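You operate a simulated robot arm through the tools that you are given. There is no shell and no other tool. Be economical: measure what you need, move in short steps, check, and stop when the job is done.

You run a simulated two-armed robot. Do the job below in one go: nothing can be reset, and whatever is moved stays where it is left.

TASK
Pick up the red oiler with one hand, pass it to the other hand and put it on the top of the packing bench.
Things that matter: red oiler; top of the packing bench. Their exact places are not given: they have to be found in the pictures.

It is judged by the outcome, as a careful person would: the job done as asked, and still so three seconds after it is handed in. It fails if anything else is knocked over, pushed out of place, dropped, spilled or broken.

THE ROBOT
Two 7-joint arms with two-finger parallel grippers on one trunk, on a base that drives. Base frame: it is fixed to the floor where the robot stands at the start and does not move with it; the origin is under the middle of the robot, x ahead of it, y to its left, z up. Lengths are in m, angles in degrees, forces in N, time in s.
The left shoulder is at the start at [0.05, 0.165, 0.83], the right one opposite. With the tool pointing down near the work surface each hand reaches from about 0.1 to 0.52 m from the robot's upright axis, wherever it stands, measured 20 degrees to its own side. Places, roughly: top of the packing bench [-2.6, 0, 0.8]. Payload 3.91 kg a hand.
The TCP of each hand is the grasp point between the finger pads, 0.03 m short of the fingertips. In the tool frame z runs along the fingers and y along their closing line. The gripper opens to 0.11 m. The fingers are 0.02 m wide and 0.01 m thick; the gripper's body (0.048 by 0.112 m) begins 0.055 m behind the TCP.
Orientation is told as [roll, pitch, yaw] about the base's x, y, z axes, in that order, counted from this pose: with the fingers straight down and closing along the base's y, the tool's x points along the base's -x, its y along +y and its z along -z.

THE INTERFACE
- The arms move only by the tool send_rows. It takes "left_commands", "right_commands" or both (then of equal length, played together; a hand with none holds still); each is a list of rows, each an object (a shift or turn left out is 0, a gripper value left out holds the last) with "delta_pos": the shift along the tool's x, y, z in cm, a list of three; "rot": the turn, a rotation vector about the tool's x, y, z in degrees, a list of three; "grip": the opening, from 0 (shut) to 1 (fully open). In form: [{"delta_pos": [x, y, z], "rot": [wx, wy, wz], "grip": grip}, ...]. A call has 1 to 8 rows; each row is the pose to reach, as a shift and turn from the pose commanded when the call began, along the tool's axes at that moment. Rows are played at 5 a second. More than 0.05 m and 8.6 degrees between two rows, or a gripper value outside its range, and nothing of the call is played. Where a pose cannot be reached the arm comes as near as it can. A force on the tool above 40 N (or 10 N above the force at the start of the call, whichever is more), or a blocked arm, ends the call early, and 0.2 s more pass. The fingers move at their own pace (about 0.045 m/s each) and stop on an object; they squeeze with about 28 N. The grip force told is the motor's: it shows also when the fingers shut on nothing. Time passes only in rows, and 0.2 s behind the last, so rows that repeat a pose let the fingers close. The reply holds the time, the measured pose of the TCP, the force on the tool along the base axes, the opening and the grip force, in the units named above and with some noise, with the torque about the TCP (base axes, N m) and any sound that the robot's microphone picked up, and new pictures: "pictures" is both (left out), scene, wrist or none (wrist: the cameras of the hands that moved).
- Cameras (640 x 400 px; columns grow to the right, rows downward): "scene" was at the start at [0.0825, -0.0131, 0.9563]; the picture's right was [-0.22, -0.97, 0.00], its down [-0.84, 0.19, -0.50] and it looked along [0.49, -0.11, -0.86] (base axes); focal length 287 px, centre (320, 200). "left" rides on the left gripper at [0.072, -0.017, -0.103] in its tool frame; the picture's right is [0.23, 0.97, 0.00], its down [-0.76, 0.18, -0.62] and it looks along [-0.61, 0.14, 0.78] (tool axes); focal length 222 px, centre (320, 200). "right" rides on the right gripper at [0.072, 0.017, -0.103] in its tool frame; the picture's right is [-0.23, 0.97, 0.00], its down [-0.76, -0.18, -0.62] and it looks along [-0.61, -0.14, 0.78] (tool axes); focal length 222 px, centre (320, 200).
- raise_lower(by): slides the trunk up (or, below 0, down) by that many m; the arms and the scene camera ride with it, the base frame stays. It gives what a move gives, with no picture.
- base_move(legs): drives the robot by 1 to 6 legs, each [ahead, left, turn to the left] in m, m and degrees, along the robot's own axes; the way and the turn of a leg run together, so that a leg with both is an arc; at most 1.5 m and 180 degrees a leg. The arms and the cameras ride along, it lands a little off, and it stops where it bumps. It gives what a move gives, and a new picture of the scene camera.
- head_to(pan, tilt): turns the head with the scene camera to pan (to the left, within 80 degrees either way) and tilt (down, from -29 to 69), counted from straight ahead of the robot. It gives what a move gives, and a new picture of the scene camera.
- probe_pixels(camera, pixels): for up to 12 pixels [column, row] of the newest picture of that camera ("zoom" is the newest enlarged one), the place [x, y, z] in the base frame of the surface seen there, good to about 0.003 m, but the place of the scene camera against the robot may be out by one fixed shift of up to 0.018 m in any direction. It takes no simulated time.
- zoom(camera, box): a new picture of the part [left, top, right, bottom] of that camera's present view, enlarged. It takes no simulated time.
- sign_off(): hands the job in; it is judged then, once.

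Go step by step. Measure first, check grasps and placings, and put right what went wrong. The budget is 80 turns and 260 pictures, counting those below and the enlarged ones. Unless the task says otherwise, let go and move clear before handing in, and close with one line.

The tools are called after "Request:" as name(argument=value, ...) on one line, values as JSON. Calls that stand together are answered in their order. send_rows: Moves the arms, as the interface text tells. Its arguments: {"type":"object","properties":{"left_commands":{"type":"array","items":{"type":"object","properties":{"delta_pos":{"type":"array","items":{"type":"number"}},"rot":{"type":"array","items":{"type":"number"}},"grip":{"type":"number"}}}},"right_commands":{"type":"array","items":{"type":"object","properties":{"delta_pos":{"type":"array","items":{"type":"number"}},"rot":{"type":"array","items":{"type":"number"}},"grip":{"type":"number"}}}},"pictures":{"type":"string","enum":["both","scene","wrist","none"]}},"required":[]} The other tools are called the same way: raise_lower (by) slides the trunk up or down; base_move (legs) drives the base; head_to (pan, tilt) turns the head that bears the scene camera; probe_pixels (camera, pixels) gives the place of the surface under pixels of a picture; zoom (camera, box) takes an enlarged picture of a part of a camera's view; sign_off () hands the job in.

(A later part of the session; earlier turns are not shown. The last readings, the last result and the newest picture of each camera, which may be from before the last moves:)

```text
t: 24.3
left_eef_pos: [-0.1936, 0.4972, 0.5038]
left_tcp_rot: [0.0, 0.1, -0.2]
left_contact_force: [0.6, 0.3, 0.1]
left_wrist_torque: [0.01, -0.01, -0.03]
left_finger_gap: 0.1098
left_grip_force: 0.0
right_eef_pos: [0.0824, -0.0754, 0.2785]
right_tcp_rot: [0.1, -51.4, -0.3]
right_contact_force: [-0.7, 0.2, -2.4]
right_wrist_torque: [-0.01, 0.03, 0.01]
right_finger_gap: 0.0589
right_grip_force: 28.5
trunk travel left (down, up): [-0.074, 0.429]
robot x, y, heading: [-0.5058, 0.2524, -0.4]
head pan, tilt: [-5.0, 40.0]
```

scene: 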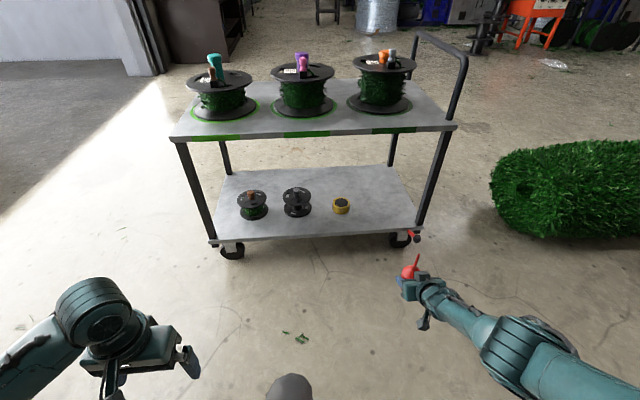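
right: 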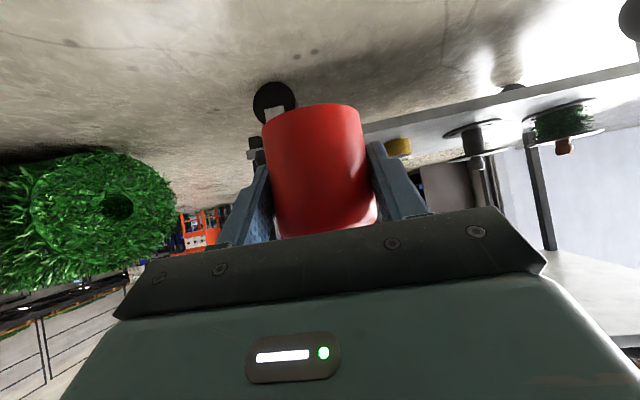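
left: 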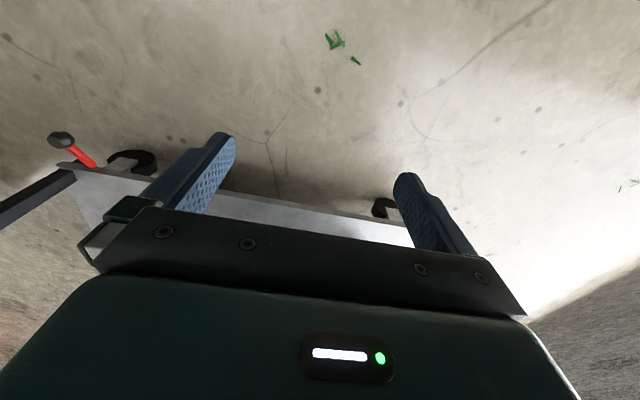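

The oiler is secure and clear of the cart. Before turning I'll check both sides.

Request:
head_to(pan=80, tilt=20)

Request:
head_to(pan=-80, tilt=20)

```text
t: 25.9
left_eef_pos: [-0.193, 0.4969, 0.5038]
left_tcp_rot: [-0.1, 0.1, -0.1]
left_contact_force: [0.3, -0.4, -0.8]
left_wrist_torque: [0.03, 0.01, -0.04]
left_finger_gap: 0.11
left_grip_force: 0.0
right_eef_pos: [0.0815, -0.0747, 0.279]
right_tcp_rot: [0.0, -51.4, -0.5]
right_contact_force: [-0.1, 0.7, -1.8]
right_wrist_torque: [0.0, 0.01, -0.03]
right_finger_gap: 0.0592
right_grip_force: 28.4
trunk travel left (down, up): [-0.074, 0.429]
robot x, y, heading: [-0.5064, 0.2525, 0.0]
head pan, tilt: [80.0, 20.0]
```

scene: 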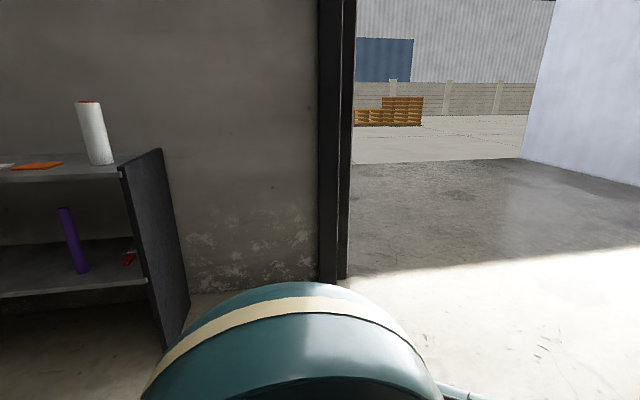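

```text
t: 28.3
left_eef_pos: [-0.1929, 0.4963, 0.5038]
left_tcp_rot: [-0.1, -0.1, -0.1]
left_contact_force: [-0.3, 0.5, 0.6]
left_wrist_torque: [-0.03, -0.02, 0.05]
left_finger_gap: 0.1101
left_grip_force: 0.1
right_eef_pos: [0.0816, -0.0745, 0.2786]
right_tcp_rot: [0.0, -51.4, -0.4]
right_contact_force: [0.5, 0.3, -1.4]
right_wrist_torque: [-0.01, -0.01, -0.02]
right_finger_gap: 0.0588
right_grip_force: 27.8
trunk travel left (down, up): [-0.074, 0.429]
robot x, y, heading: [-0.5128, 0.2537, -0.4]
head pan, tilt: [-80.0, 20.0]
```

scene: 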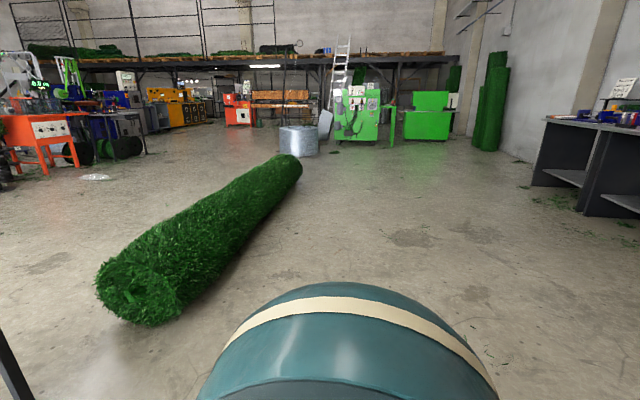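

A shelf on the left back and benches at the right. Probing their distances before turning.

Request:
probe_pixels(camera="scene", pixels=[[545, 185], [600, 210], [560, 122], [150, 300], [630, 300], [570, 350]])

Request:
head_to(pan=80, tilt=35)

Request:
probe_pixels(camera="scene", pixels=[[165, 260], [140, 130], [60, 210], [20, 70], [230, 240], [30, 330]])

```text
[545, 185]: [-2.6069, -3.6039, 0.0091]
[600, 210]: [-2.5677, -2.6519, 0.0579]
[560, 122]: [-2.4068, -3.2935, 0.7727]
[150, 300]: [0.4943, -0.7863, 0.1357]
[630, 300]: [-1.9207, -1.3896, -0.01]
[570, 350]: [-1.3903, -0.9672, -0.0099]
```

```text
t: 30.8
left_eef_pos: [-0.1935, 0.4968, 0.5036]
left_tcp_rot: [0.0, 0.0, -0.1]
left_contact_force: [0.0, 0.3, 0.9]
left_wrist_torque: [-0.01, 0.0, 0.01]
left_finger_gap: 0.1099
left_grip_force: 0.0
right_eef_pos: [0.0821, -0.0747, 0.2782]
right_tcp_rot: [0.0, -51.4, -0.4]
right_contact_force: [0.2, 0.7, -2.5]
right_wrist_torque: [-0.01, 0.03, -0.03]
right_finger_gap: 0.0591
right_grip_force: 28.0
trunk travel left (down, up): [-0.074, 0.429]
robot x, y, heading: [-0.5153, 0.2539, -0.2]
head pan, tilt: [80.0, 35.0]
```

scene: 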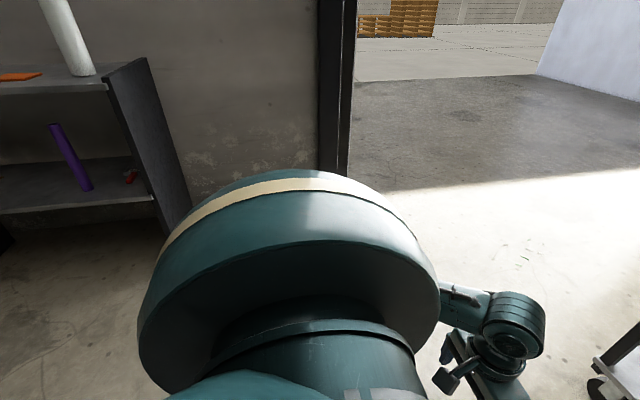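

```text
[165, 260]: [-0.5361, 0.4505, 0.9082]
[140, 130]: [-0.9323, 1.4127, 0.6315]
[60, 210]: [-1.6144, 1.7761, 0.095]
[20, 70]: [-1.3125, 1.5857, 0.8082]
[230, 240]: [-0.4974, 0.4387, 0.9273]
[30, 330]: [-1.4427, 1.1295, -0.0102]
```

The turn circle is clear (shelf at y≥1.35, cart ≥0.9 m). Turning right 180°.

Request:
base_move(legs=[[-0.1, 0, 0], [0, 0, -90], [0, 0, -90]])

Request:
head_to(pan=0, tilt=25)

```text
t: 39.7
left_eef_pos: [-0.9357, 0.0215, 0.5023]
left_tcp_rot: [0.1, 0.0, 177.6]
left_contact_force: [0.4, 0.5, 0.7]
left_wrist_torque: [0.02, -0.01, -0.02]
left_finger_gap: 0.11
left_grip_force: 0.0
right_eef_pos: [-1.1866, 0.6046, 0.2796]
right_tcp_rot: [0.2, -51.4, 177.3]
right_contact_force: [0.3, -0.3, -1.6]
right_wrist_torque: [-0.03, 0.01, -0.02]
right_finger_gap: 0.0589
right_grip_force: 28.3
trunk travel left (down, up): [-0.074, 0.429]
robot x, y, heading: [-0.6072, 0.2517, 177.6]
head pan, tilt: [80.0, 35.0]
```

scene: 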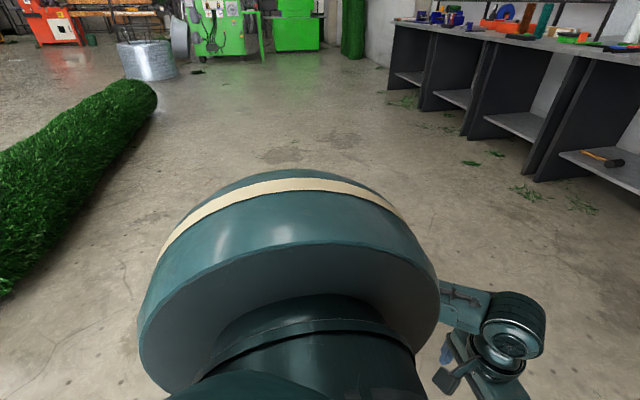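

```text
t: 41.2
left_eef_pos: [-0.9374, 0.0227, 0.503]
left_tcp_rot: [0.1, -0.1, 177.5]
left_contact_force: [0.4, 0.3, -0.3]
left_wrist_torque: [0.0, 0.0, 0.01]
left_finger_gap: 0.11
left_grip_force: 0.1
right_eef_pos: [-1.1873, 0.6045, 0.2785]
right_tcp_rot: [0.1, -51.4, 177.3]
right_contact_force: [0.1, 0.4, -2.0]
right_wrist_torque: [0.0, -0.01, -0.03]
right_finger_gap: 0.0591
right_grip_force: 27.4
trunk travel left (down, up): [-0.074, 0.429]
robot x, y, heading: [-0.61, 0.2526, 177.5]
head pan, tilt: [0.0, 25.0]
```

scene: 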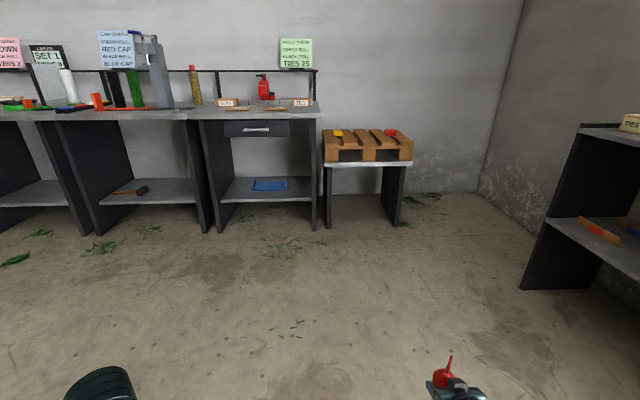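

The workbench row is ahead. Probing and enlarging to find the packing bench near (-2.6, 0, 0.8).

Request:
probe_pixels(camera="scene", pixels=[[250, 112], [300, 115], [210, 116], [130, 112], [60, 115], [20, 118], [340, 165], [266, 95], [193, 98], [560, 220], [255, 113], [280, 104]])

Request:
zoom(camera="scene", box=[0, 20, 430, 240])

Request:
zoom(camera="scene", box=[180, 60, 340, 130])

```text
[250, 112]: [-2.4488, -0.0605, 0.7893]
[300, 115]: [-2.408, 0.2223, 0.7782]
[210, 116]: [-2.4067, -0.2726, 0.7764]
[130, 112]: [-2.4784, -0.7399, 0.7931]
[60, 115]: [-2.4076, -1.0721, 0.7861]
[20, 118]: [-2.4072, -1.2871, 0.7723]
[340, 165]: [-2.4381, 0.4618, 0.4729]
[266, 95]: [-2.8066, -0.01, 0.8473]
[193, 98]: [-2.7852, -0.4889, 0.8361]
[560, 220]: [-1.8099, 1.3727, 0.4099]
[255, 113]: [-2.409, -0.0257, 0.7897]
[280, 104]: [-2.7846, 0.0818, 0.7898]
```

```text
1.49 times, centred on (215, 130) of scene
```

zoom: 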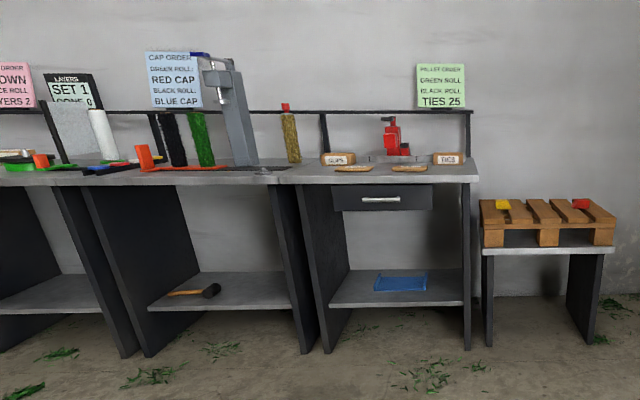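

```text
4.00 times, centred on (260, 95) of scene
```

zoom: 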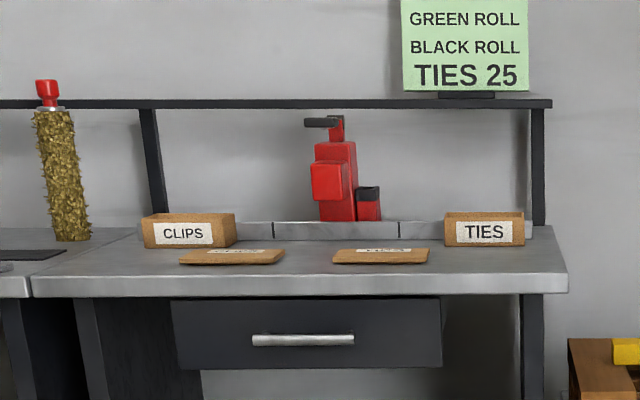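

The packing bench (CLIPS/TIES, drawer) has its front edge at x≈-2.41, y -0.29…0.28, top ≈0.80. In this open space I'll do the handover first: bring the right hand up and inward.

Request:
send_rows(right_commands=[{"delta_pos": [-1, 2, -2.5]}, {"delta_pos": [-2.3, 4.5, -5.2]}, {"delta_pos": [-3.5, 7, -8]}, {"delta_pos": [-4.7, 9.5, -11]}, {"delta_pos": [-5.8, 12, -14]}, {"delta_pos": [-7, 14.5, -17]}, {"delta_pos": [-7.9, 16.6, -19]}, {"delta_pos": [-7.9, 16.6, -19]}], pictures="scene")

```text
t: 43.0
left_eef_pos: [-0.9361, 0.0222, 0.5028]
left_tcp_rot: [0.0, 0.0, 177.6]
left_contact_force: [-0.5, -0.1, -0.2]
left_wrist_torque: [0.01, -0.04, 0.01]
left_finger_gap: 0.1099
left_grip_force: 0.0
right_eef_pos: [-1.1864, 0.6036, 0.279]
right_tcp_rot: [0.1, -51.4, 177.3]
right_contact_force: [0.0, -0.8, -1.6]
right_wrist_torque: [0.02, 0.01, -0.04]
right_finger_gap: 0.059
right_grip_force: 27.7
right hand out of reach, approached as far as the arm can: row 1, 2, 3, 4, 5, 6, 7, 8
trunk travel left (down, up): [-0.074, 0.429]
robot x, y, heading: [-0.607, 0.2526, 177.2]
head pan, tilt: [0.0, 25.0]
```

scene: 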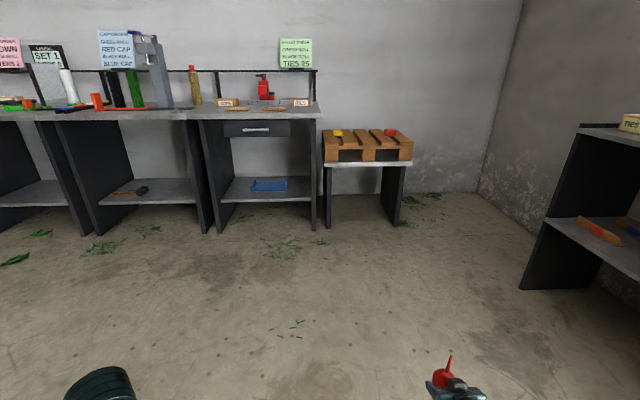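

The arm didn't move: it seems stuck at a limit from its stretched pose. Testing a small straight retract along the tool axis.

Request:
send_rows(right_commands=[{"delta_pos": [0, 0, -2]}, {"delta_pos": [0, 0, -4]}], pictures="none")

```text
t: 43.6
left_eef_pos: [-0.9352, 0.0226, 0.5039]
left_tcp_rot: [0.0, 0.1, 177.6]
left_contact_force: [-0.6, 0.8, -0.4]
left_wrist_torque: [0.03, -0.02, 0.02]
left_finger_gap: 0.11
left_grip_force: 0.1
right_eef_pos: [-1.1549, 0.6018, 0.3034]
right_tcp_rot: [0.0, -51.4, 177.5]
right_contact_force: [-0.1, 1.2, -1.5]
right_wrist_torque: [0.03, 0.0, -0.01]
right_finger_gap: 0.0589
right_grip_force: 28.2
trunk travel left (down, up): [-0.074, 0.429]
robot x, y, heading: [-0.6098, 0.2509, 177.2]
head pan, tilt: [0.0, 25.0]
```

That works. Raising next, before moving inward.

Request:
send_rows(right_commands=[{"delta_pos": [-2.5, 0, -3]}, {"delta_pos": [-5, 0, -6]}, {"delta_pos": [-7.5, 0, -8.5]}, {"delta_pos": [-9.4, 0, -10]}, {"delta_pos": [-9.4, 0, -10]}], pictures="none")

Request:
send_rows(right_commands=[{"delta_pos": [0, 3, 0]}, {"delta_pos": [0, 6, 0]}, {"delta_pos": [0, 9, 0]}, {"delta_pos": [0, 12, 0]}, {"delta_pos": [0, 12, 0]}], pictures="scene")

```text
t: 44.8
left_eef_pos: [-0.9369, 0.0227, 0.5034]
left_tcp_rot: [0.0, 0.0, 177.5]
left_contact_force: [0.2, -0.3, 0.6]
left_wrist_torque: [0.0, 0.0, 0.03]
left_finger_gap: 0.1102
left_grip_force: 0.2
right_eef_pos: [-1.136, 0.601, 0.4377]
right_tcp_rot: [0.1, -51.4, 177.4]
right_contact_force: [0.1, 0.4, -1.6]
right_wrist_torque: [-0.02, -0.05, 0.03]
right_finger_gap: 0.0591
right_grip_force: 28.1
trunk travel left (down, up): [-0.074, 0.429]
robot x, y, heading: [-0.6102, 0.2515, 177.5]
head pan, tilt: [0.0, 25.0]
```

```text
t: 46.0
left_eef_pos: [-0.9365, 0.0225, 0.503]
left_tcp_rot: [-0.1, 0.0, 177.4]
left_contact_force: [1.1, -0.3, -0.3]
left_wrist_torque: [0.03, 0.01, 0.01]
left_finger_gap: 0.11
left_grip_force: 0.1
right_eef_pos: [-1.14, 0.4835, 0.4386]
right_tcp_rot: [0.0, -51.4, 177.3]
right_contact_force: [0.0, -0.6, -2.0]
right_wrist_torque: [-0.01, -0.04, 0.02]
right_finger_gap: 0.0589
right_grip_force: 28.2
trunk travel left (down, up): [-0.074, 0.429]
robot x, y, heading: [-0.609, 0.2506, 177.5]
head pan, tilt: [0.0, 25.0]
```

scene: 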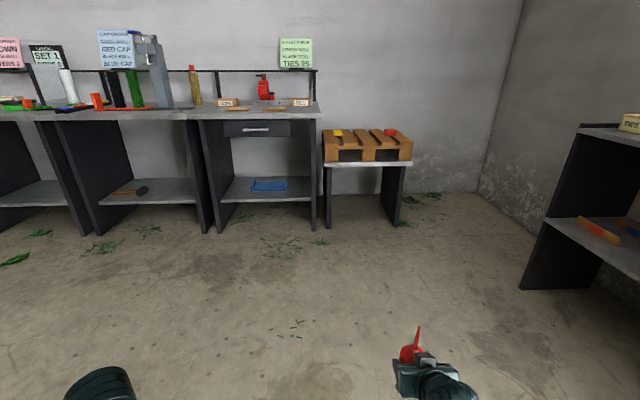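

Now at robot-relative (0.54,-0.21,0.44). A further inward and back move to about (0.49,-0.12).

Request:
send_rows(right_commands=[{"delta_pos": [0.8, 2.5, -1]}, {"delta_pos": [1.6, 5, -2]}, {"delta_pos": [2.4, 7, -3]}, {"delta_pos": [3.1, 9, -3.9]}, {"delta_pos": [3.1, 9, -3.9]}], pictures="none")

Request:
head_to(pan=0, tilt=50)

```text
t: 47.0
left_eef_pos: [-0.9344, 0.0229, 0.5026]
left_tcp_rot: [0.0, 0.0, 177.6]
left_contact_force: [-0.9, -1.1, 0.6]
left_wrist_torque: [-0.01, 0.01, 0.01]
left_finger_gap: 0.1099
left_grip_force: 0.0
right_eef_pos: [-1.1127, 0.5312, 0.447]
right_tcp_rot: [-8.6, -53.4, 172.8]
right_contact_force: [-0.6, -0.7, -2.0]
right_wrist_torque: [-0.02, -0.03, -0.01]
right_finger_gap: 0.0587
right_grip_force: 27.7
trunk travel left (down, up): [-0.074, 0.429]
robot x, y, heading: [-0.6077, 0.2526, 177.5]
head pan, tilt: [0.0, 25.0]
stopped in row 4 (right hand): the arm was blocked; the commanded pose is now the measured one
```

```text
t: 47.9
left_eef_pos: [-0.937, 0.0239, 0.5035]
left_tcp_rot: [0.1, 0.1, 177.6]
left_contact_force: [0.3, 0.5, 0.3]
left_wrist_torque: [0.0, 0.01, -0.01]
left_finger_gap: 0.11
left_grip_force: 0.1
right_eef_pos: [-1.1145, 0.531, 0.447]
right_tcp_rot: [-8.6, -53.2, 172.9]
right_contact_force: [0.7, 0.5, -1.2]
right_wrist_torque: [-0.01, -0.01, 0.0]
right_finger_gap: 0.0589
right_grip_force: 27.7
trunk travel left (down, up): [-0.074, 0.429]
robot x, y, heading: [-0.6092, 0.2533, 177.4]
head pan, tilt: [0.0, 50.0]
```

scene: 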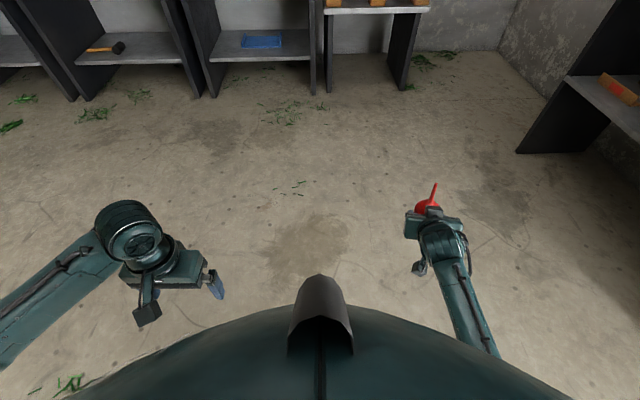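

Blocked inward again; the elbow seems to limit it. I'll turn the right hand's approach inward (yaw +30°) and take out the roll, which should free the elbow outward.

Request:
send_rows(right_commands=[{"rot": [-6.8, 0, -3.8]}, {"rot": [-13.6, 0, -7.6]}, {"rot": [-20.4, 0, -11.4]}, {"rot": [-27.2, 0, -15.2]}, {"rot": [-34, 0, -19]}, {"rot": [-34, 0, -19]}], pictures="scene")

```text
t: 49.2
left_eef_pos: [-0.9358, 0.0214, 0.5037]
left_tcp_rot: [0.0, 0.0, 177.6]
left_contact_force: [0.1, 0.8, -1.5]
left_wrist_torque: [0.01, 0.0, -0.01]
left_finger_gap: 0.1099
left_grip_force: 0.1
right_eef_pos: [-1.114, 0.5285, 0.4497]
right_tcp_rot: [0.9, -52.1, -155.8]
right_contact_force: [-0.4, 0.1, -2.8]
right_wrist_torque: [0.02, -0.01, -0.03]
right_finger_gap: 0.0589
right_grip_force: 28.3
trunk travel left (down, up): [-0.074, 0.429]
robot x, y, heading: [-0.6107, 0.2526, 177.4]
head pan, tilt: [0.0, 50.0]
```

scene: 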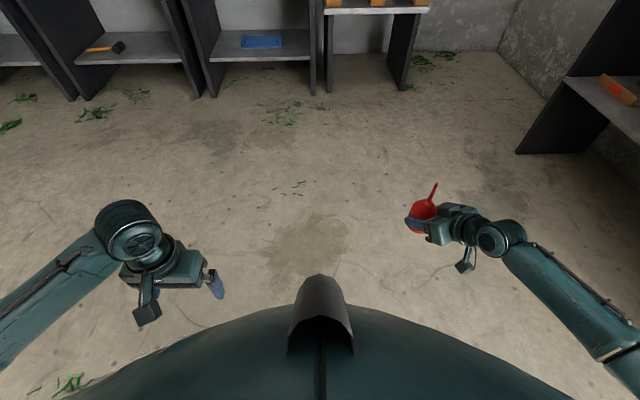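

Elbow is now outward (yaw +27°, upright). Moving inward 18 cm.

Request:
send_rows(right_commands=[{"delta_pos": [-0.8, 3.4, 1]}, {"delta_pos": [-1.6, 6.8, 2]}, {"delta_pos": [-2.4, 10.2, 3]}, {"delta_pos": [-3.2, 13.6, 4]}, {"delta_pos": [-3.9, 16.9, 5]}, {"delta_pos": [-3.9, 16.9, 5]}], pictures="scene")

```text
t: 50.6
left_eef_pos: [-0.9357, 0.0218, 0.5039]
left_tcp_rot: [0.0, -0.1, 177.5]
left_contact_force: [1.0, -0.3, 0.3]
left_wrist_torque: [0.02, 0.01, 0.01]
left_finger_gap: 0.11
left_grip_force: 0.0
right_eef_pos: [-1.1017, 0.3501, 0.4518]
right_tcp_rot: [0.9, -52.1, -156.1]
right_contact_force: [0.0, 0.0, -1.6]
right_wrist_torque: [0.02, 0.02, 0.03]
right_finger_gap: 0.0588
right_grip_force: 27.7
trunk travel left (down, up): [-0.074, 0.429]
robot x, y, heading: [-0.6082, 0.2554, 177.6]
head pan, tilt: [0.0, 50.0]
```

scene: 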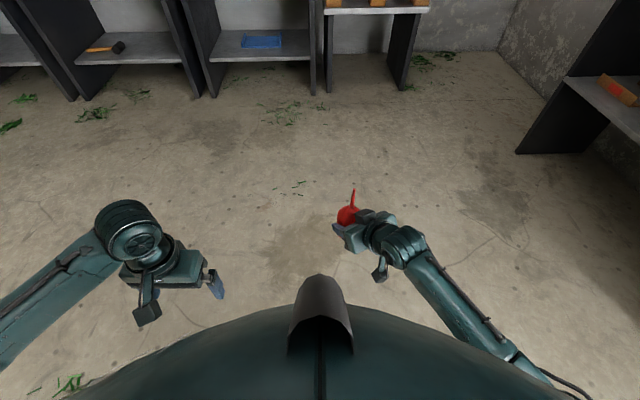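

The oiler is now at robot-relative (0.50,-0.07), upright, spout top ≈0.56. Bringing the left hand up and forward, above spout height.

Request:
send_rows(left_commands=[{"delta_pos": [-2, 0, -4]}, {"delta_pos": [-5, 0, -8]}, {"delta_pos": [-8, 0, -12], "rot": [0, 0, 5]}, {"delta_pos": [-11, -2, -14], "rot": [0, 0, 10]}, {"delta_pos": [-13, -6, -14], "rot": [0, 0, 15]}, {"delta_pos": [-15, -10, -14], "rot": [0, 0, 20]}, {"delta_pos": [-17, -14, -14], "rot": [0, 0, 25]}, {"delta_pos": [-18, -17, -14], "rot": [0, 0, 30]}], pictures="both")

```text
t: 52.5
left_eef_pos: [-1.1101, 0.2002, 0.6412]
left_tcp_rot: [0.0, -0.1, 147.4]
left_contact_force: [-0.9, 0.0, 0.3]
left_wrist_torque: [0.02, -0.02, -0.02]
left_finger_gap: 0.1098
left_grip_force: 0.0
right_eef_pos: [-1.1022, 0.3495, 0.4521]
right_tcp_rot: [1.0, -52.2, -156.0]
right_contact_force: [0.3, -0.2, -1.7]
right_wrist_torque: [0.03, -0.02, 0.02]
right_finger_gap: 0.059
right_grip_force: 28.1
trunk travel left (down, up): [-0.074, 0.429]
robot x, y, heading: [-0.6118, 0.2523, 177.5]
head pan, tilt: [0.0, 50.0]
```

scene: 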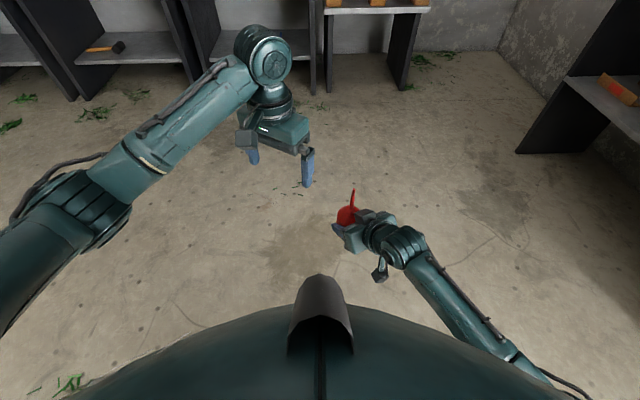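
left: 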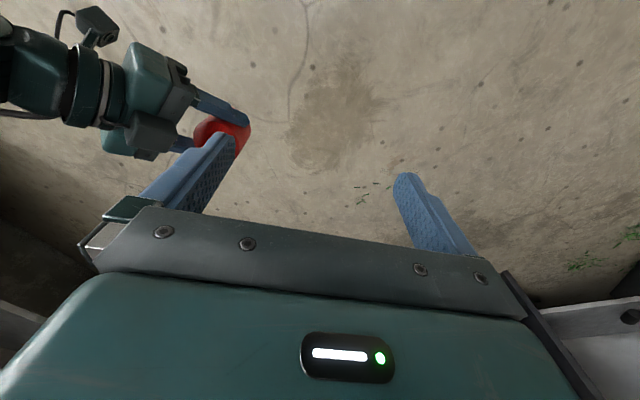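

The left hand is at height, clear above. Moving it over the spout (world ≈ -1.106,0.348).

Request:
send_rows(left_commands=[{"delta_pos": [-2, -3.2, 0]}, {"delta_pos": [-3.9, -6.4, 0]}, {"delta_pos": [-5.8, -9.6, 0]}, {"delta_pos": [-7.6, -12.7, 0]}, {"delta_pos": [-7.6, -12.7, 0]}], pictures="both")

```text
t: 53.6
left_eef_pos: [-1.1055, 0.3466, 0.6424]
left_tcp_rot: [0.1, 0.2, 147.5]
left_contact_force: [-0.2, -0.5, 0.1]
left_wrist_torque: [-0.02, 0.02, 0.01]
left_finger_gap: 0.11
left_grip_force: 0.1
right_eef_pos: [-1.1009, 0.3488, 0.4517]
right_tcp_rot: [1.1, -52.1, -156.3]
right_contact_force: [0.5, -0.4, -1.8]
right_wrist_torque: [0.01, -0.04, 0.02]
right_finger_gap: 0.059
right_grip_force: 28.0
trunk travel left (down, up): [-0.074, 0.429]
robot x, y, heading: [-0.6115, 0.2562, 177.3]
head pan, tilt: [0.0, 50.0]
```

scene: 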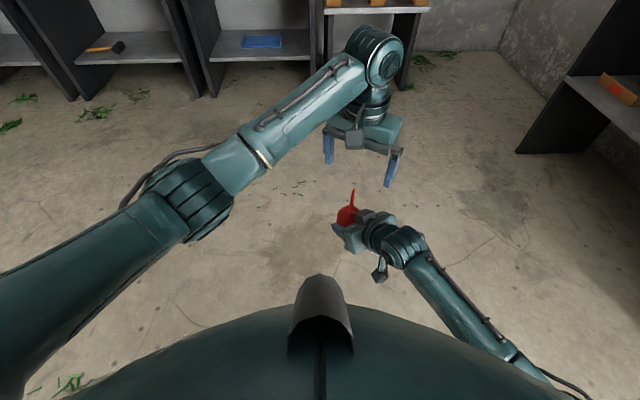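
left: 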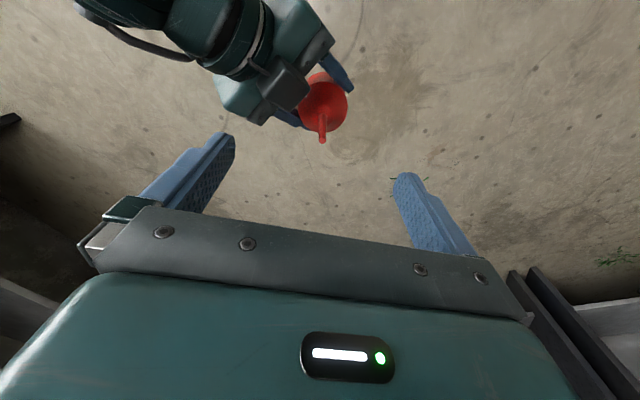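

Spout is visible in the left camera at (323,130). Measuring it.

Request:
zoom(camera="left", box=[260, 60, 400, 160])

Request:
probe_pixels(camera="left", pixels=[[323, 142], [323, 137], [323, 130], [323, 123], [323, 115], [340, 105], [323, 90]])

```text
4.00 times, centred on (330, 110) of left
```

zoom: 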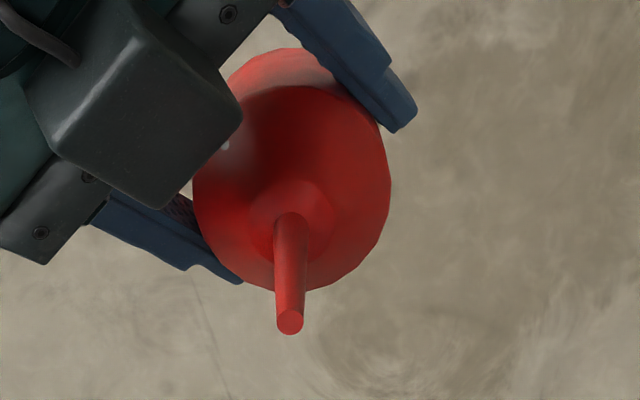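

```text
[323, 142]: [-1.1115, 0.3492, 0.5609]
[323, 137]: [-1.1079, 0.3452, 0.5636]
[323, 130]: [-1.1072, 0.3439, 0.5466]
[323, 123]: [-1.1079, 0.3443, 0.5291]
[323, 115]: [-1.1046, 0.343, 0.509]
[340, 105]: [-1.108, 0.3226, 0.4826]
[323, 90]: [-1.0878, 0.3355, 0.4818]
```

Spout axis at about (-1.108,0.345), z 0.50–0.563. A dark block on the right gripper is near; measuring it relative to the left finger's descent path.

Request:
probe_pixels(camera="left", pixels=[[290, 82], [305, 97], [298, 105], [318, 88], [285, 68], [270, 100], [335, 75], [295, 118]])

```text
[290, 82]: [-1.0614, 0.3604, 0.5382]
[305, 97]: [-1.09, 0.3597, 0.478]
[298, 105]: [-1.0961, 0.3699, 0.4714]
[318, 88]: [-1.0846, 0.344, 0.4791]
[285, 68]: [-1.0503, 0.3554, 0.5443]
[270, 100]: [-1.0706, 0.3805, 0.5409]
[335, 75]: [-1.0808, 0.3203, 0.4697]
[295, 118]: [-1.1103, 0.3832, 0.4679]
```

The block's top is at z≈0.54, close to the left finger's path. I'll turn the left hand's closing line away from it (yaw +35), narrow the opening, and centre on the spout, still above.

Request:
send_rows(left_commands=[{"rot": [0, 0, -7], "grip": 0.4}, {"rot": [0, 0, -14], "grip": 0.4}, {"rot": [0, 0, -21], "grip": 0.4}, {"rot": [0, 0, -28], "grip": 0.4}, {"rot": [0, 0, -35], "grip": 0.4}, {"rot": [0, 0, -35], "grip": 0.4}, {"rot": [0, 0, -35], "grip": 0.4}], pictures="wrist")

```text
t: 55.2
left_eef_pos: [-1.1042, 0.3472, 0.644]
left_tcp_rot: [0.0, 0.1, -177.5]
left_contact_force: [-0.1, 0.0, -0.7]
left_wrist_torque: [-0.02, 0.0, 0.01]
left_finger_gap: 0.0443
left_grip_force: 0.1
right_eef_pos: [-1.1012, 0.35, 0.4518]
right_tcp_rot: [1.1, -52.2, -156.2]
right_contact_force: [-0.2, -0.7, -2.9]
right_wrist_torque: [0.0, -0.04, 0.02]
right_finger_gap: 0.059
right_grip_force: 27.9
trunk travel left (down, up): [-0.074, 0.429]
robot x, y, heading: [-0.6096, 0.2574, 177.3]
head pan, tilt: [0.0, 50.0]
```

left: 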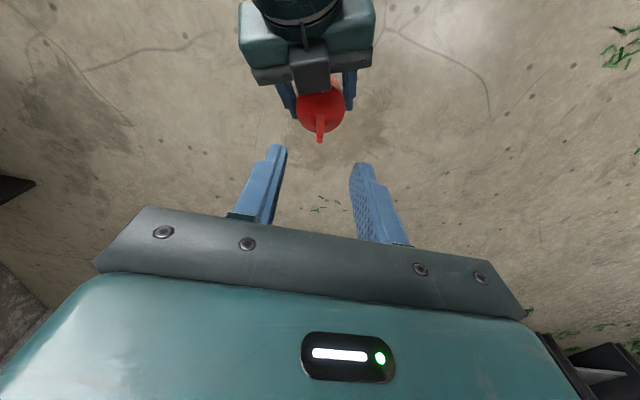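

Now the block lies behind, away from both fingers. Re-measuring the spout.

Request:
probe_pixels(camera="left", pixels=[[320, 139], [320, 132], [321, 124], [320, 117], [310, 88], [325, 88], [297, 85]])

```text
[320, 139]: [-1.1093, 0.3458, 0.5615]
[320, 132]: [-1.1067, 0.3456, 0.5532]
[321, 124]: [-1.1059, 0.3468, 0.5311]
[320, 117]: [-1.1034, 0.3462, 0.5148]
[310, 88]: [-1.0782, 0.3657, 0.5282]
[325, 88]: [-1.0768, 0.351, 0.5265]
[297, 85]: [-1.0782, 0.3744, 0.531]
```

Descending the left hand 9.5 cm around the spout (TCP to z≈0.548).

Request:
send_rows(left_commands=[{"delta_pos": [-0.5, 0.1, 0]}, {"delta_pos": [-0.5, 0.1, 3]}, {"delta_pos": [-0.5, 0.1, 6]}, {"delta_pos": [-0.5, 0.1, 8]}, {"delta_pos": [-0.5, 0.1, 9.6]}, {"delta_pos": [-0.5, 0.1, 9.6]}], pictures="both")

```text
t: 56.6
left_eef_pos: [-1.1093, 0.3467, 0.5481]
left_tcp_rot: [0.0, 0.2, -177.5]
left_contact_force: [-0.1, -0.4, 0.1]
left_wrist_torque: [0.01, 0.03, -0.01]
left_finger_gap: 0.044
left_grip_force: 0.1
right_eef_pos: [-1.1014, 0.3502, 0.452]
right_tcp_rot: [1.0, -52.1, -156.4]
right_contact_force: [-0.1, -1.1, -1.8]
right_wrist_torque: [0.06, -0.01, -0.01]
right_finger_gap: 0.0587
right_grip_force: 28.4
trunk travel left (down, up): [-0.074, 0.429]
robot x, y, heading: [-0.6071, 0.2518, 177.4]
head pan, tilt: [0.0, 50.0]
```

scene: 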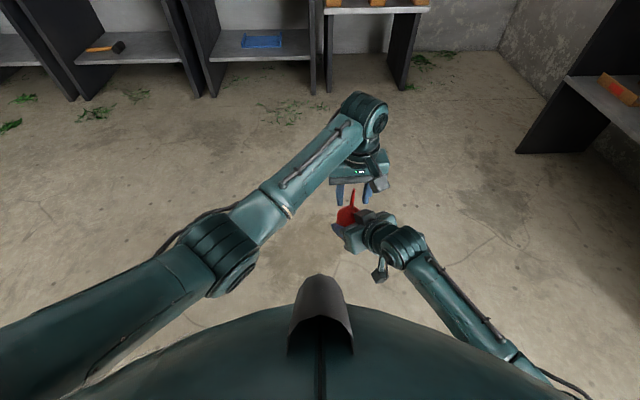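
left: 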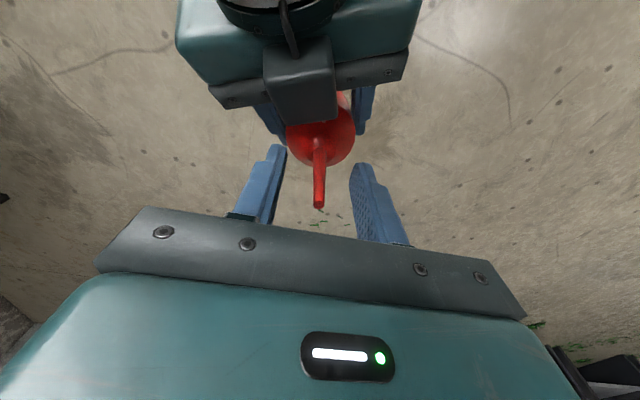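

The spout (319,185) is centred between the left fingers. Closing the left gripper.

Request:
send_rows(left_commands=[{"grip": 0.2}, {"grip": 0.1}, {"grip": 0}, {"grip": 0}, {"grip": 0}, {"grip": 0}], pictures="wrist")

```text
t: 58.0
left_eef_pos: [-1.1094, 0.3462, 0.5478]
left_tcp_rot: [0.0, 0.1, -177.6]
left_contact_force: [0.9, -0.5, 1.1]
left_wrist_torque: [-0.04, -0.09, -0.03]
left_finger_gap: 0.008
left_grip_force: 27.7
right_eef_pos: [-1.1019, 0.3497, 0.4514]
right_tcp_rot: [1.1, -52.1, -156.2]
right_contact_force: [-0.2, 1.4, -2.1]
right_wrist_torque: [-0.09, 0.0, 0.0]
right_finger_gap: 0.0592
right_grip_force: 28.2
trunk travel left (down, up): [-0.074, 0.429]
robot x, y, heading: [-0.6104, 0.2523, 177.4]
head pan, tilt: [0.0, 50.0]
```

left: 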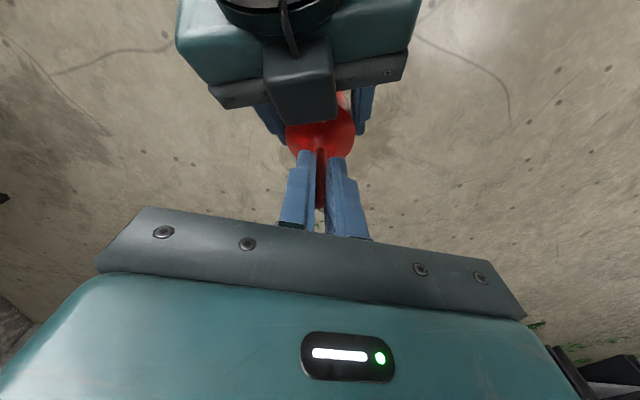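

Left holds the spout (gap 8 mm, 28 N). Opening the right hand.

Request:
send_rows(right_commands=[{"grip": 0.6}, {"grip": 0.75}, {"grip": 0.9}, {"grip": 0.9}, {"grip": 0.9}], pictures="scene")

Request:
zoom(camera="left", box=[220, 60, 420, 240])

```text
t: 59.2
left_eef_pos: [-1.1101, 0.345, 0.5493]
left_tcp_rot: [0.0, 0.1, -177.5]
left_contact_force: [0.2, -0.1, -0.9]
left_wrist_torque: [0.02, 0.0, -0.01]
left_finger_gap: 0.008
left_grip_force: 28.0
right_eef_pos: [-1.1009, 0.3481, 0.453]
right_tcp_rot: [1.0, -52.0, -156.2]
right_contact_force: [-0.4, 0.7, -0.1]
right_wrist_torque: [0.0, 0.0, 0.0]
right_finger_gap: 0.0991
right_grip_force: 0.0
trunk travel left (down, up): [-0.074, 0.429]
robot x, y, heading: [-0.6113, 0.2515, 177.3]
head pan, tilt: [0.0, 50.0]
```

scene: 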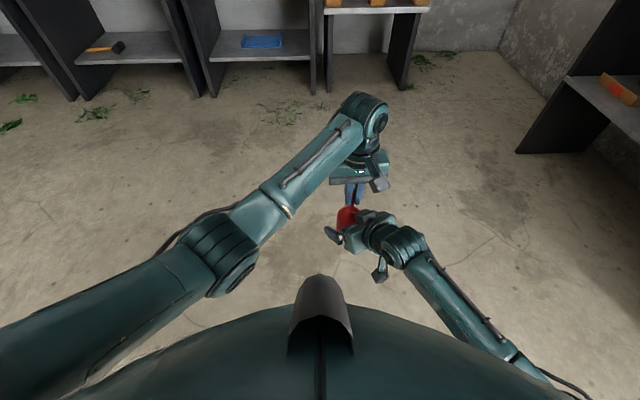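

```text
2.22 times, centred on (320, 150) of left
```

zoom: 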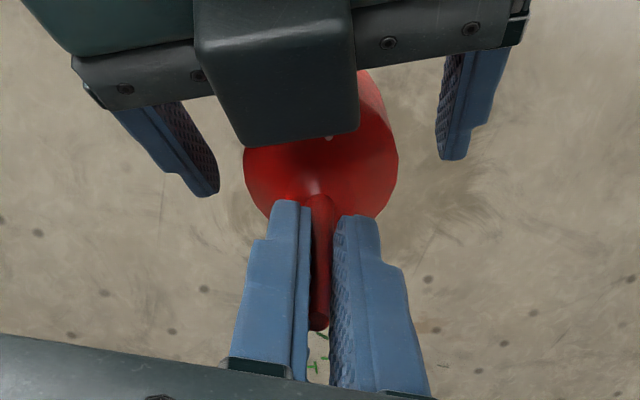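

Left carries the oiler alone. Retracting the right hand horizontally back, then out to the right.

Request:
send_rows(right_commands=[{"delta_pos": [1.5, 0, -2]}, {"delta_pos": [3, 0, -4]}, {"delta_pos": [4.6, 0, -6]}, {"delta_pos": [5.4, 0, -7]}, {"delta_pos": [5.4, -4, -7]}, {"delta_pos": [5.4, -8, -7]}, {"delta_pos": [5.4, -12, -7]}, {"delta_pos": [5.4, -16, -7]}], pictures="scene")

Request:
zoom(camera="left", box=[160, 0, 480, 240])

```text
t: 61.0
left_eef_pos: [-1.1104, 0.3451, 0.5494]
left_tcp_rot: [0.0, 0.0, -177.5]
left_contact_force: [-1.2, 0.5, 0.2]
left_wrist_torque: [-0.02, 0.01, 0.01]
left_finger_gap: 0.008
left_grip_force: 28.1
right_eef_pos: [-1.0874, 0.5311, 0.4487]
right_tcp_rot: [1.3, -52.1, -156.2]
right_contact_force: [0.7, 0.1, 0.3]
right_wrist_torque: [0.02, 0.03, 0.01]
right_finger_gap: 0.0989
right_grip_force: 0.1
trunk travel left (down, up): [-0.074, 0.429]
robot x, y, heading: [-0.6096, 0.2529, 177.3]
head pan, tilt: [0.0, 50.0]
```

scene: 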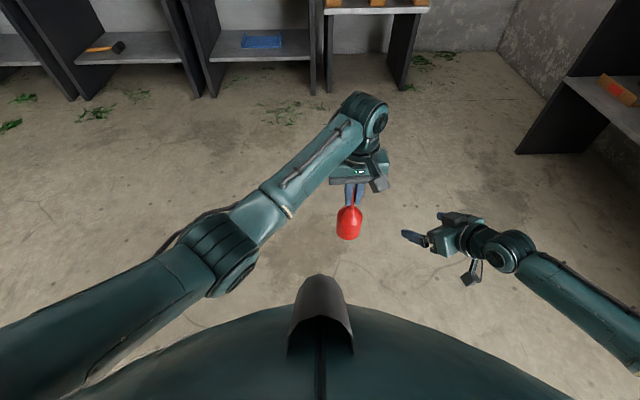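

```text
1.67 times, centred on (320, 120) of left
```

zoom: 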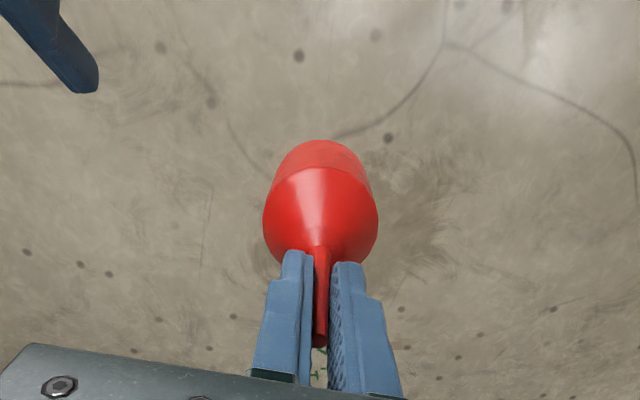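

Handover complete: the oiler hangs upright from the left hand. Raising the trunk to bench height and moving the left hand to its own side (both above floor, free space).

Request:
raise_lower(by=0.425)

Request:
send_rows(left_commands=[{"delta_pos": [0, 3, -0.5]}, {"delta_pos": [0, 6, -1]}, {"delta_pos": [0, 9, -1.5]}, {"delta_pos": [0, 12, -2]}, {"delta_pos": [0, 15, -2.5]}, {"delta_pos": [0, 18, -3]}, {"delta_pos": [0, 18, -3]}], pictures="scene")

Request:
head_to(pan=0, tilt=30)

```text
refused: 0.425 is not a number from -0.4 to 0.4
```

```text
t: 62.6
left_eef_pos: [-1.1035, 0.1642, 0.5761]
left_tcp_rot: [-0.2, 0.0, -177.5]
left_contact_force: [0.9, 0.8, -1.9]
left_wrist_torque: [-0.03, -0.05, -0.02]
left_finger_gap: 0.0078
left_grip_force: 28.0
right_eef_pos: [-1.0877, 0.5294, 0.4503]
right_tcp_rot: [0.8, -52.1, -156.1]
right_contact_force: [-0.2, 0.3, -0.7]
right_wrist_torque: [0.02, 0.01, 0.02]
right_finger_gap: 0.0989
right_grip_force: 0.2
trunk travel left (down, up): [-0.074, 0.429]
robot x, y, heading: [-0.6075, 0.2527, 177.4]
head pan, tilt: [0.0, 50.0]
```

scene: 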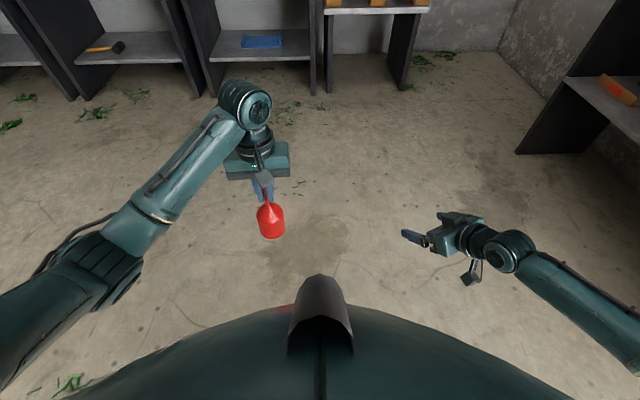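

```text
t: 63.5
left_eef_pos: [-1.1032, 0.1651, 0.5784]
left_tcp_rot: [0.0, 0.0, -177.5]
left_contact_force: [0.3, -0.5, -1.3]
left_wrist_torque: [0.01, 0.03, -0.01]
left_finger_gap: 0.0079
left_grip_force: 27.9
right_eef_pos: [-1.088, 0.5299, 0.4494]
right_tcp_rot: [1.0, -52.1, -156.1]
right_contact_force: [-0.3, -0.1, -0.4]
right_wrist_torque: [0.0, 0.02, -0.01]
right_finger_gap: 0.0991
right_grip_force: 0.0
trunk travel left (down, up): [-0.074, 0.429]
robot x, y, heading: [-0.6082, 0.2527, 177.4]
head pan, tilt: [0.0, 30.0]
```

scene: 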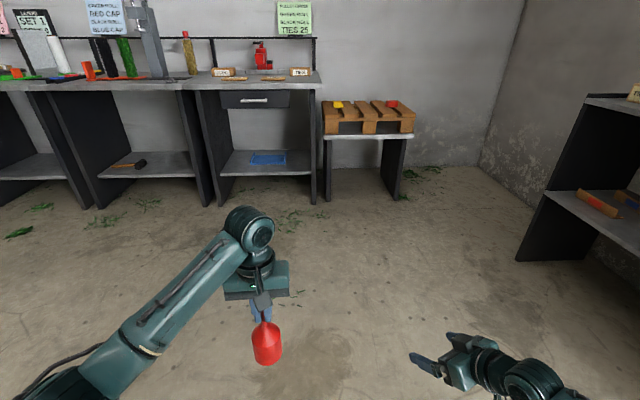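

Now raise the trunk 0.4 m, straighten heading, shift left 0.12 m, and drive 0.9 m toward the bench.

Request:
raise_lower(by=0.4)

Request:
base_move(legs=[[0, 0, 2.6], [0, 0.12, 0], [0.9, 0, 0]])

Request:
head_to(pan=0, tilt=42)

```text
t: 67.3
left_eef_pos: [-1.1035, 0.1648, 0.9771]
left_tcp_rot: [0.0, 0.0, -177.6]
left_contact_force: [-0.4, 0.0, -1.2]
left_wrist_torque: [-0.01, -0.03, 0.0]
left_finger_gap: 0.008
left_grip_force: 28.1
right_eef_pos: [-1.0885, 0.5315, 0.8504]
right_tcp_rot: [1.1, -52.0, -156.1]
right_contact_force: [0.1, 0.2, 0.5]
right_wrist_torque: [0.02, 0.0, 0.0]
right_finger_gap: 0.0992
right_grip_force: 0.1
trunk travel left (down, up): [-0.474, 0.029]
robot x, y, heading: [-0.61, 0.2503, 177.5]
head pan, tilt: [0.0, 30.0]
```

```text
t: 73.2
left_eef_pos: [-1.9896, 0.0256, 0.9773]
left_tcp_rot: [0.0, 0.0, -174.9]
left_contact_force: [0.4, 0.2, -1.6]
left_wrist_torque: [0.03, -0.02, -0.01]
left_finger_gap: 0.008
left_grip_force: 28.2
right_eef_pos: [-1.9905, 0.3905, 0.8484]
right_tcp_rot: [1.1, -52.1, -153.5]
right_contact_force: [-0.9, 0.5, -0.2]
right_wrist_torque: [-0.01, -0.02, -0.03]
right_finger_gap: 0.0991
right_grip_force: 0.0
trunk travel left (down, up): [-0.474, 0.029]
robot x, y, heading: [-1.5036, 0.1335, 179.7]
head pan, tilt: [0.0, 30.0]
```

scene: 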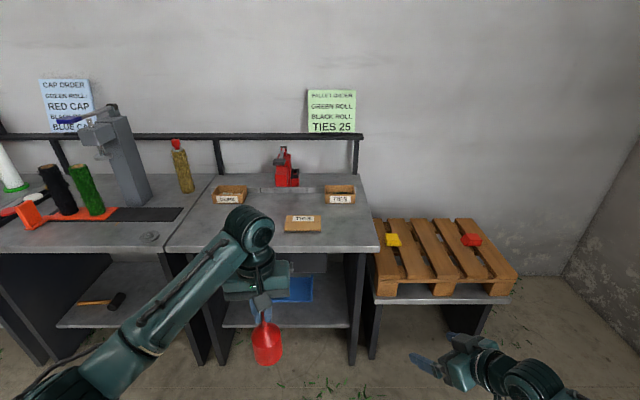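

```text
t: 74.0
left_eef_pos: [-1.9894, 0.0249, 0.9771]
left_tcp_rot: [0.1, 0.0, -174.9]
left_contact_force: [-0.2, 1.1, -3.3]
left_wrist_torque: [0.03, -0.03, -0.04]
left_finger_gap: 0.008
left_grip_force: 27.9
right_eef_pos: [-1.9893, 0.39, 0.8501]
right_tcp_rot: [0.9, -52.1, -153.6]
right_contact_force: [-0.1, 0.0, -0.1]
right_wrist_torque: [0.0, -0.02, -0.03]
right_finger_gap: 0.0991
right_grip_force: 0.0
trunk travel left (down, up): [-0.474, 0.029]
robot x, y, heading: [-1.502, 0.1346, 180.0]
head pan, tilt: [0.0, 42.0]
```

scene: 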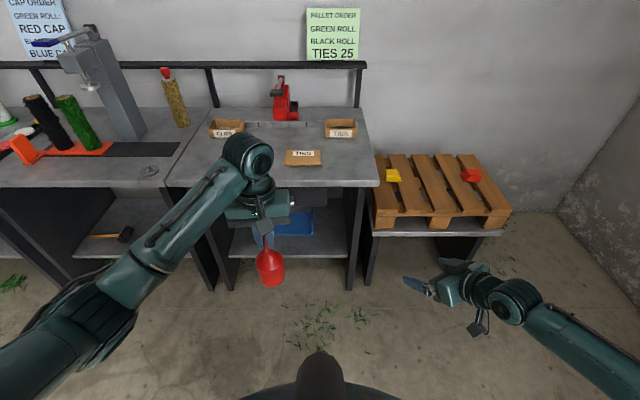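

The bench is clear to see. Measuring the front edge, trays and free area.

Request:
probe_pixels(camera="scene", pixels=[[300, 183], [360, 180], [303, 170], [303, 155], [287, 160], [321, 160], [340, 175], [200, 170], [175, 183], [205, 150], [375, 185], [320, 140]])

Request:
zoom(camera="scene", box=[150, 80, 400, 240])

```text
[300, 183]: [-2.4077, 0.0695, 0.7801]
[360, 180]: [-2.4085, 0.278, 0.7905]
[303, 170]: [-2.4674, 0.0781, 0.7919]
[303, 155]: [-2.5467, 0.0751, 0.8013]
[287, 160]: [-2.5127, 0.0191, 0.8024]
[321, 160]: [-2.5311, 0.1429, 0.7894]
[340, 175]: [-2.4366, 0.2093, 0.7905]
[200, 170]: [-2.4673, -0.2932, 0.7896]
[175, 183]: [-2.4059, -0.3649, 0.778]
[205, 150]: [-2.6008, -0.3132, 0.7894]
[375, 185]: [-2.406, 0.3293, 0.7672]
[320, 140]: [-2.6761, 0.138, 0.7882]
```

```text
2.50 times, centred on (275, 160) of scene
```

zoom: 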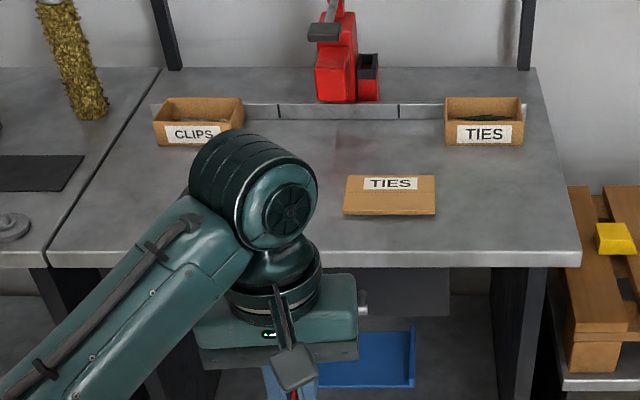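

Bench top z≈0.80, spans y≈-0.35…0.33; a free area is at y≈0.15–0.33, right of the TIES tray. I'll target (-2.52, 0.24): shift right 0.215 m, then forward.

Request:
base_move(legs=[[0, -0.215, 0], [0.36, 0, 0]])

Request:
zoom(camera="scene", box=[120, 100, 440, 300])

```text
t: 77.5
left_eef_pos: [-2.343, 0.2328, 0.9767]
left_tcp_rot: [0.0, 0.1, -174.8]
left_contact_force: [-0.8, -0.5, -1.9]
left_wrist_torque: [0.0, -0.03, -0.01]
left_finger_gap: 0.008
left_grip_force: 27.8
right_eef_pos: [-2.3438, 0.5985, 0.8499]
right_tcp_rot: [1.0, -52.1, -153.4]
right_contact_force: [-0.9, 0.2, -0.3]
right_wrist_torque: [0.02, 0.0, 0.0]
right_finger_gap: 0.0989
right_grip_force: 0.0
trunk travel left (down, up): [-0.474, 0.029]
robot x, y, heading: [-1.8494, 0.3441, -179.9]
head pan, tilt: [0.0, 42.0]
```

scene: 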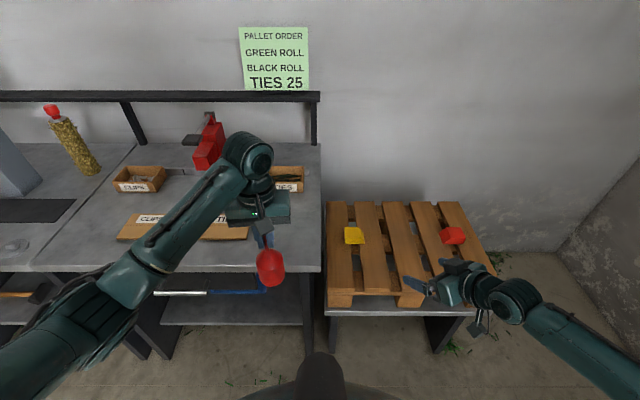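

```text
2.00 times, centred on (280, 200) of scene
```

zoom: 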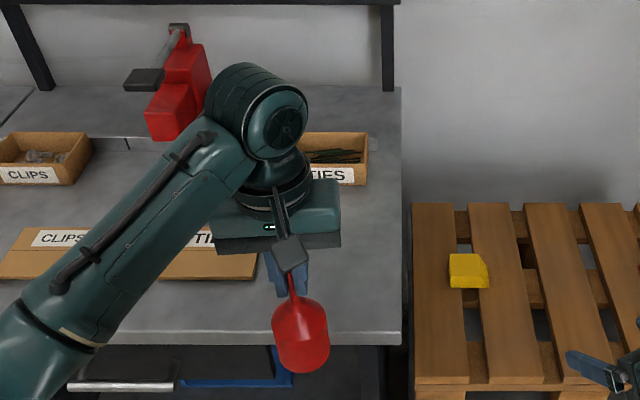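

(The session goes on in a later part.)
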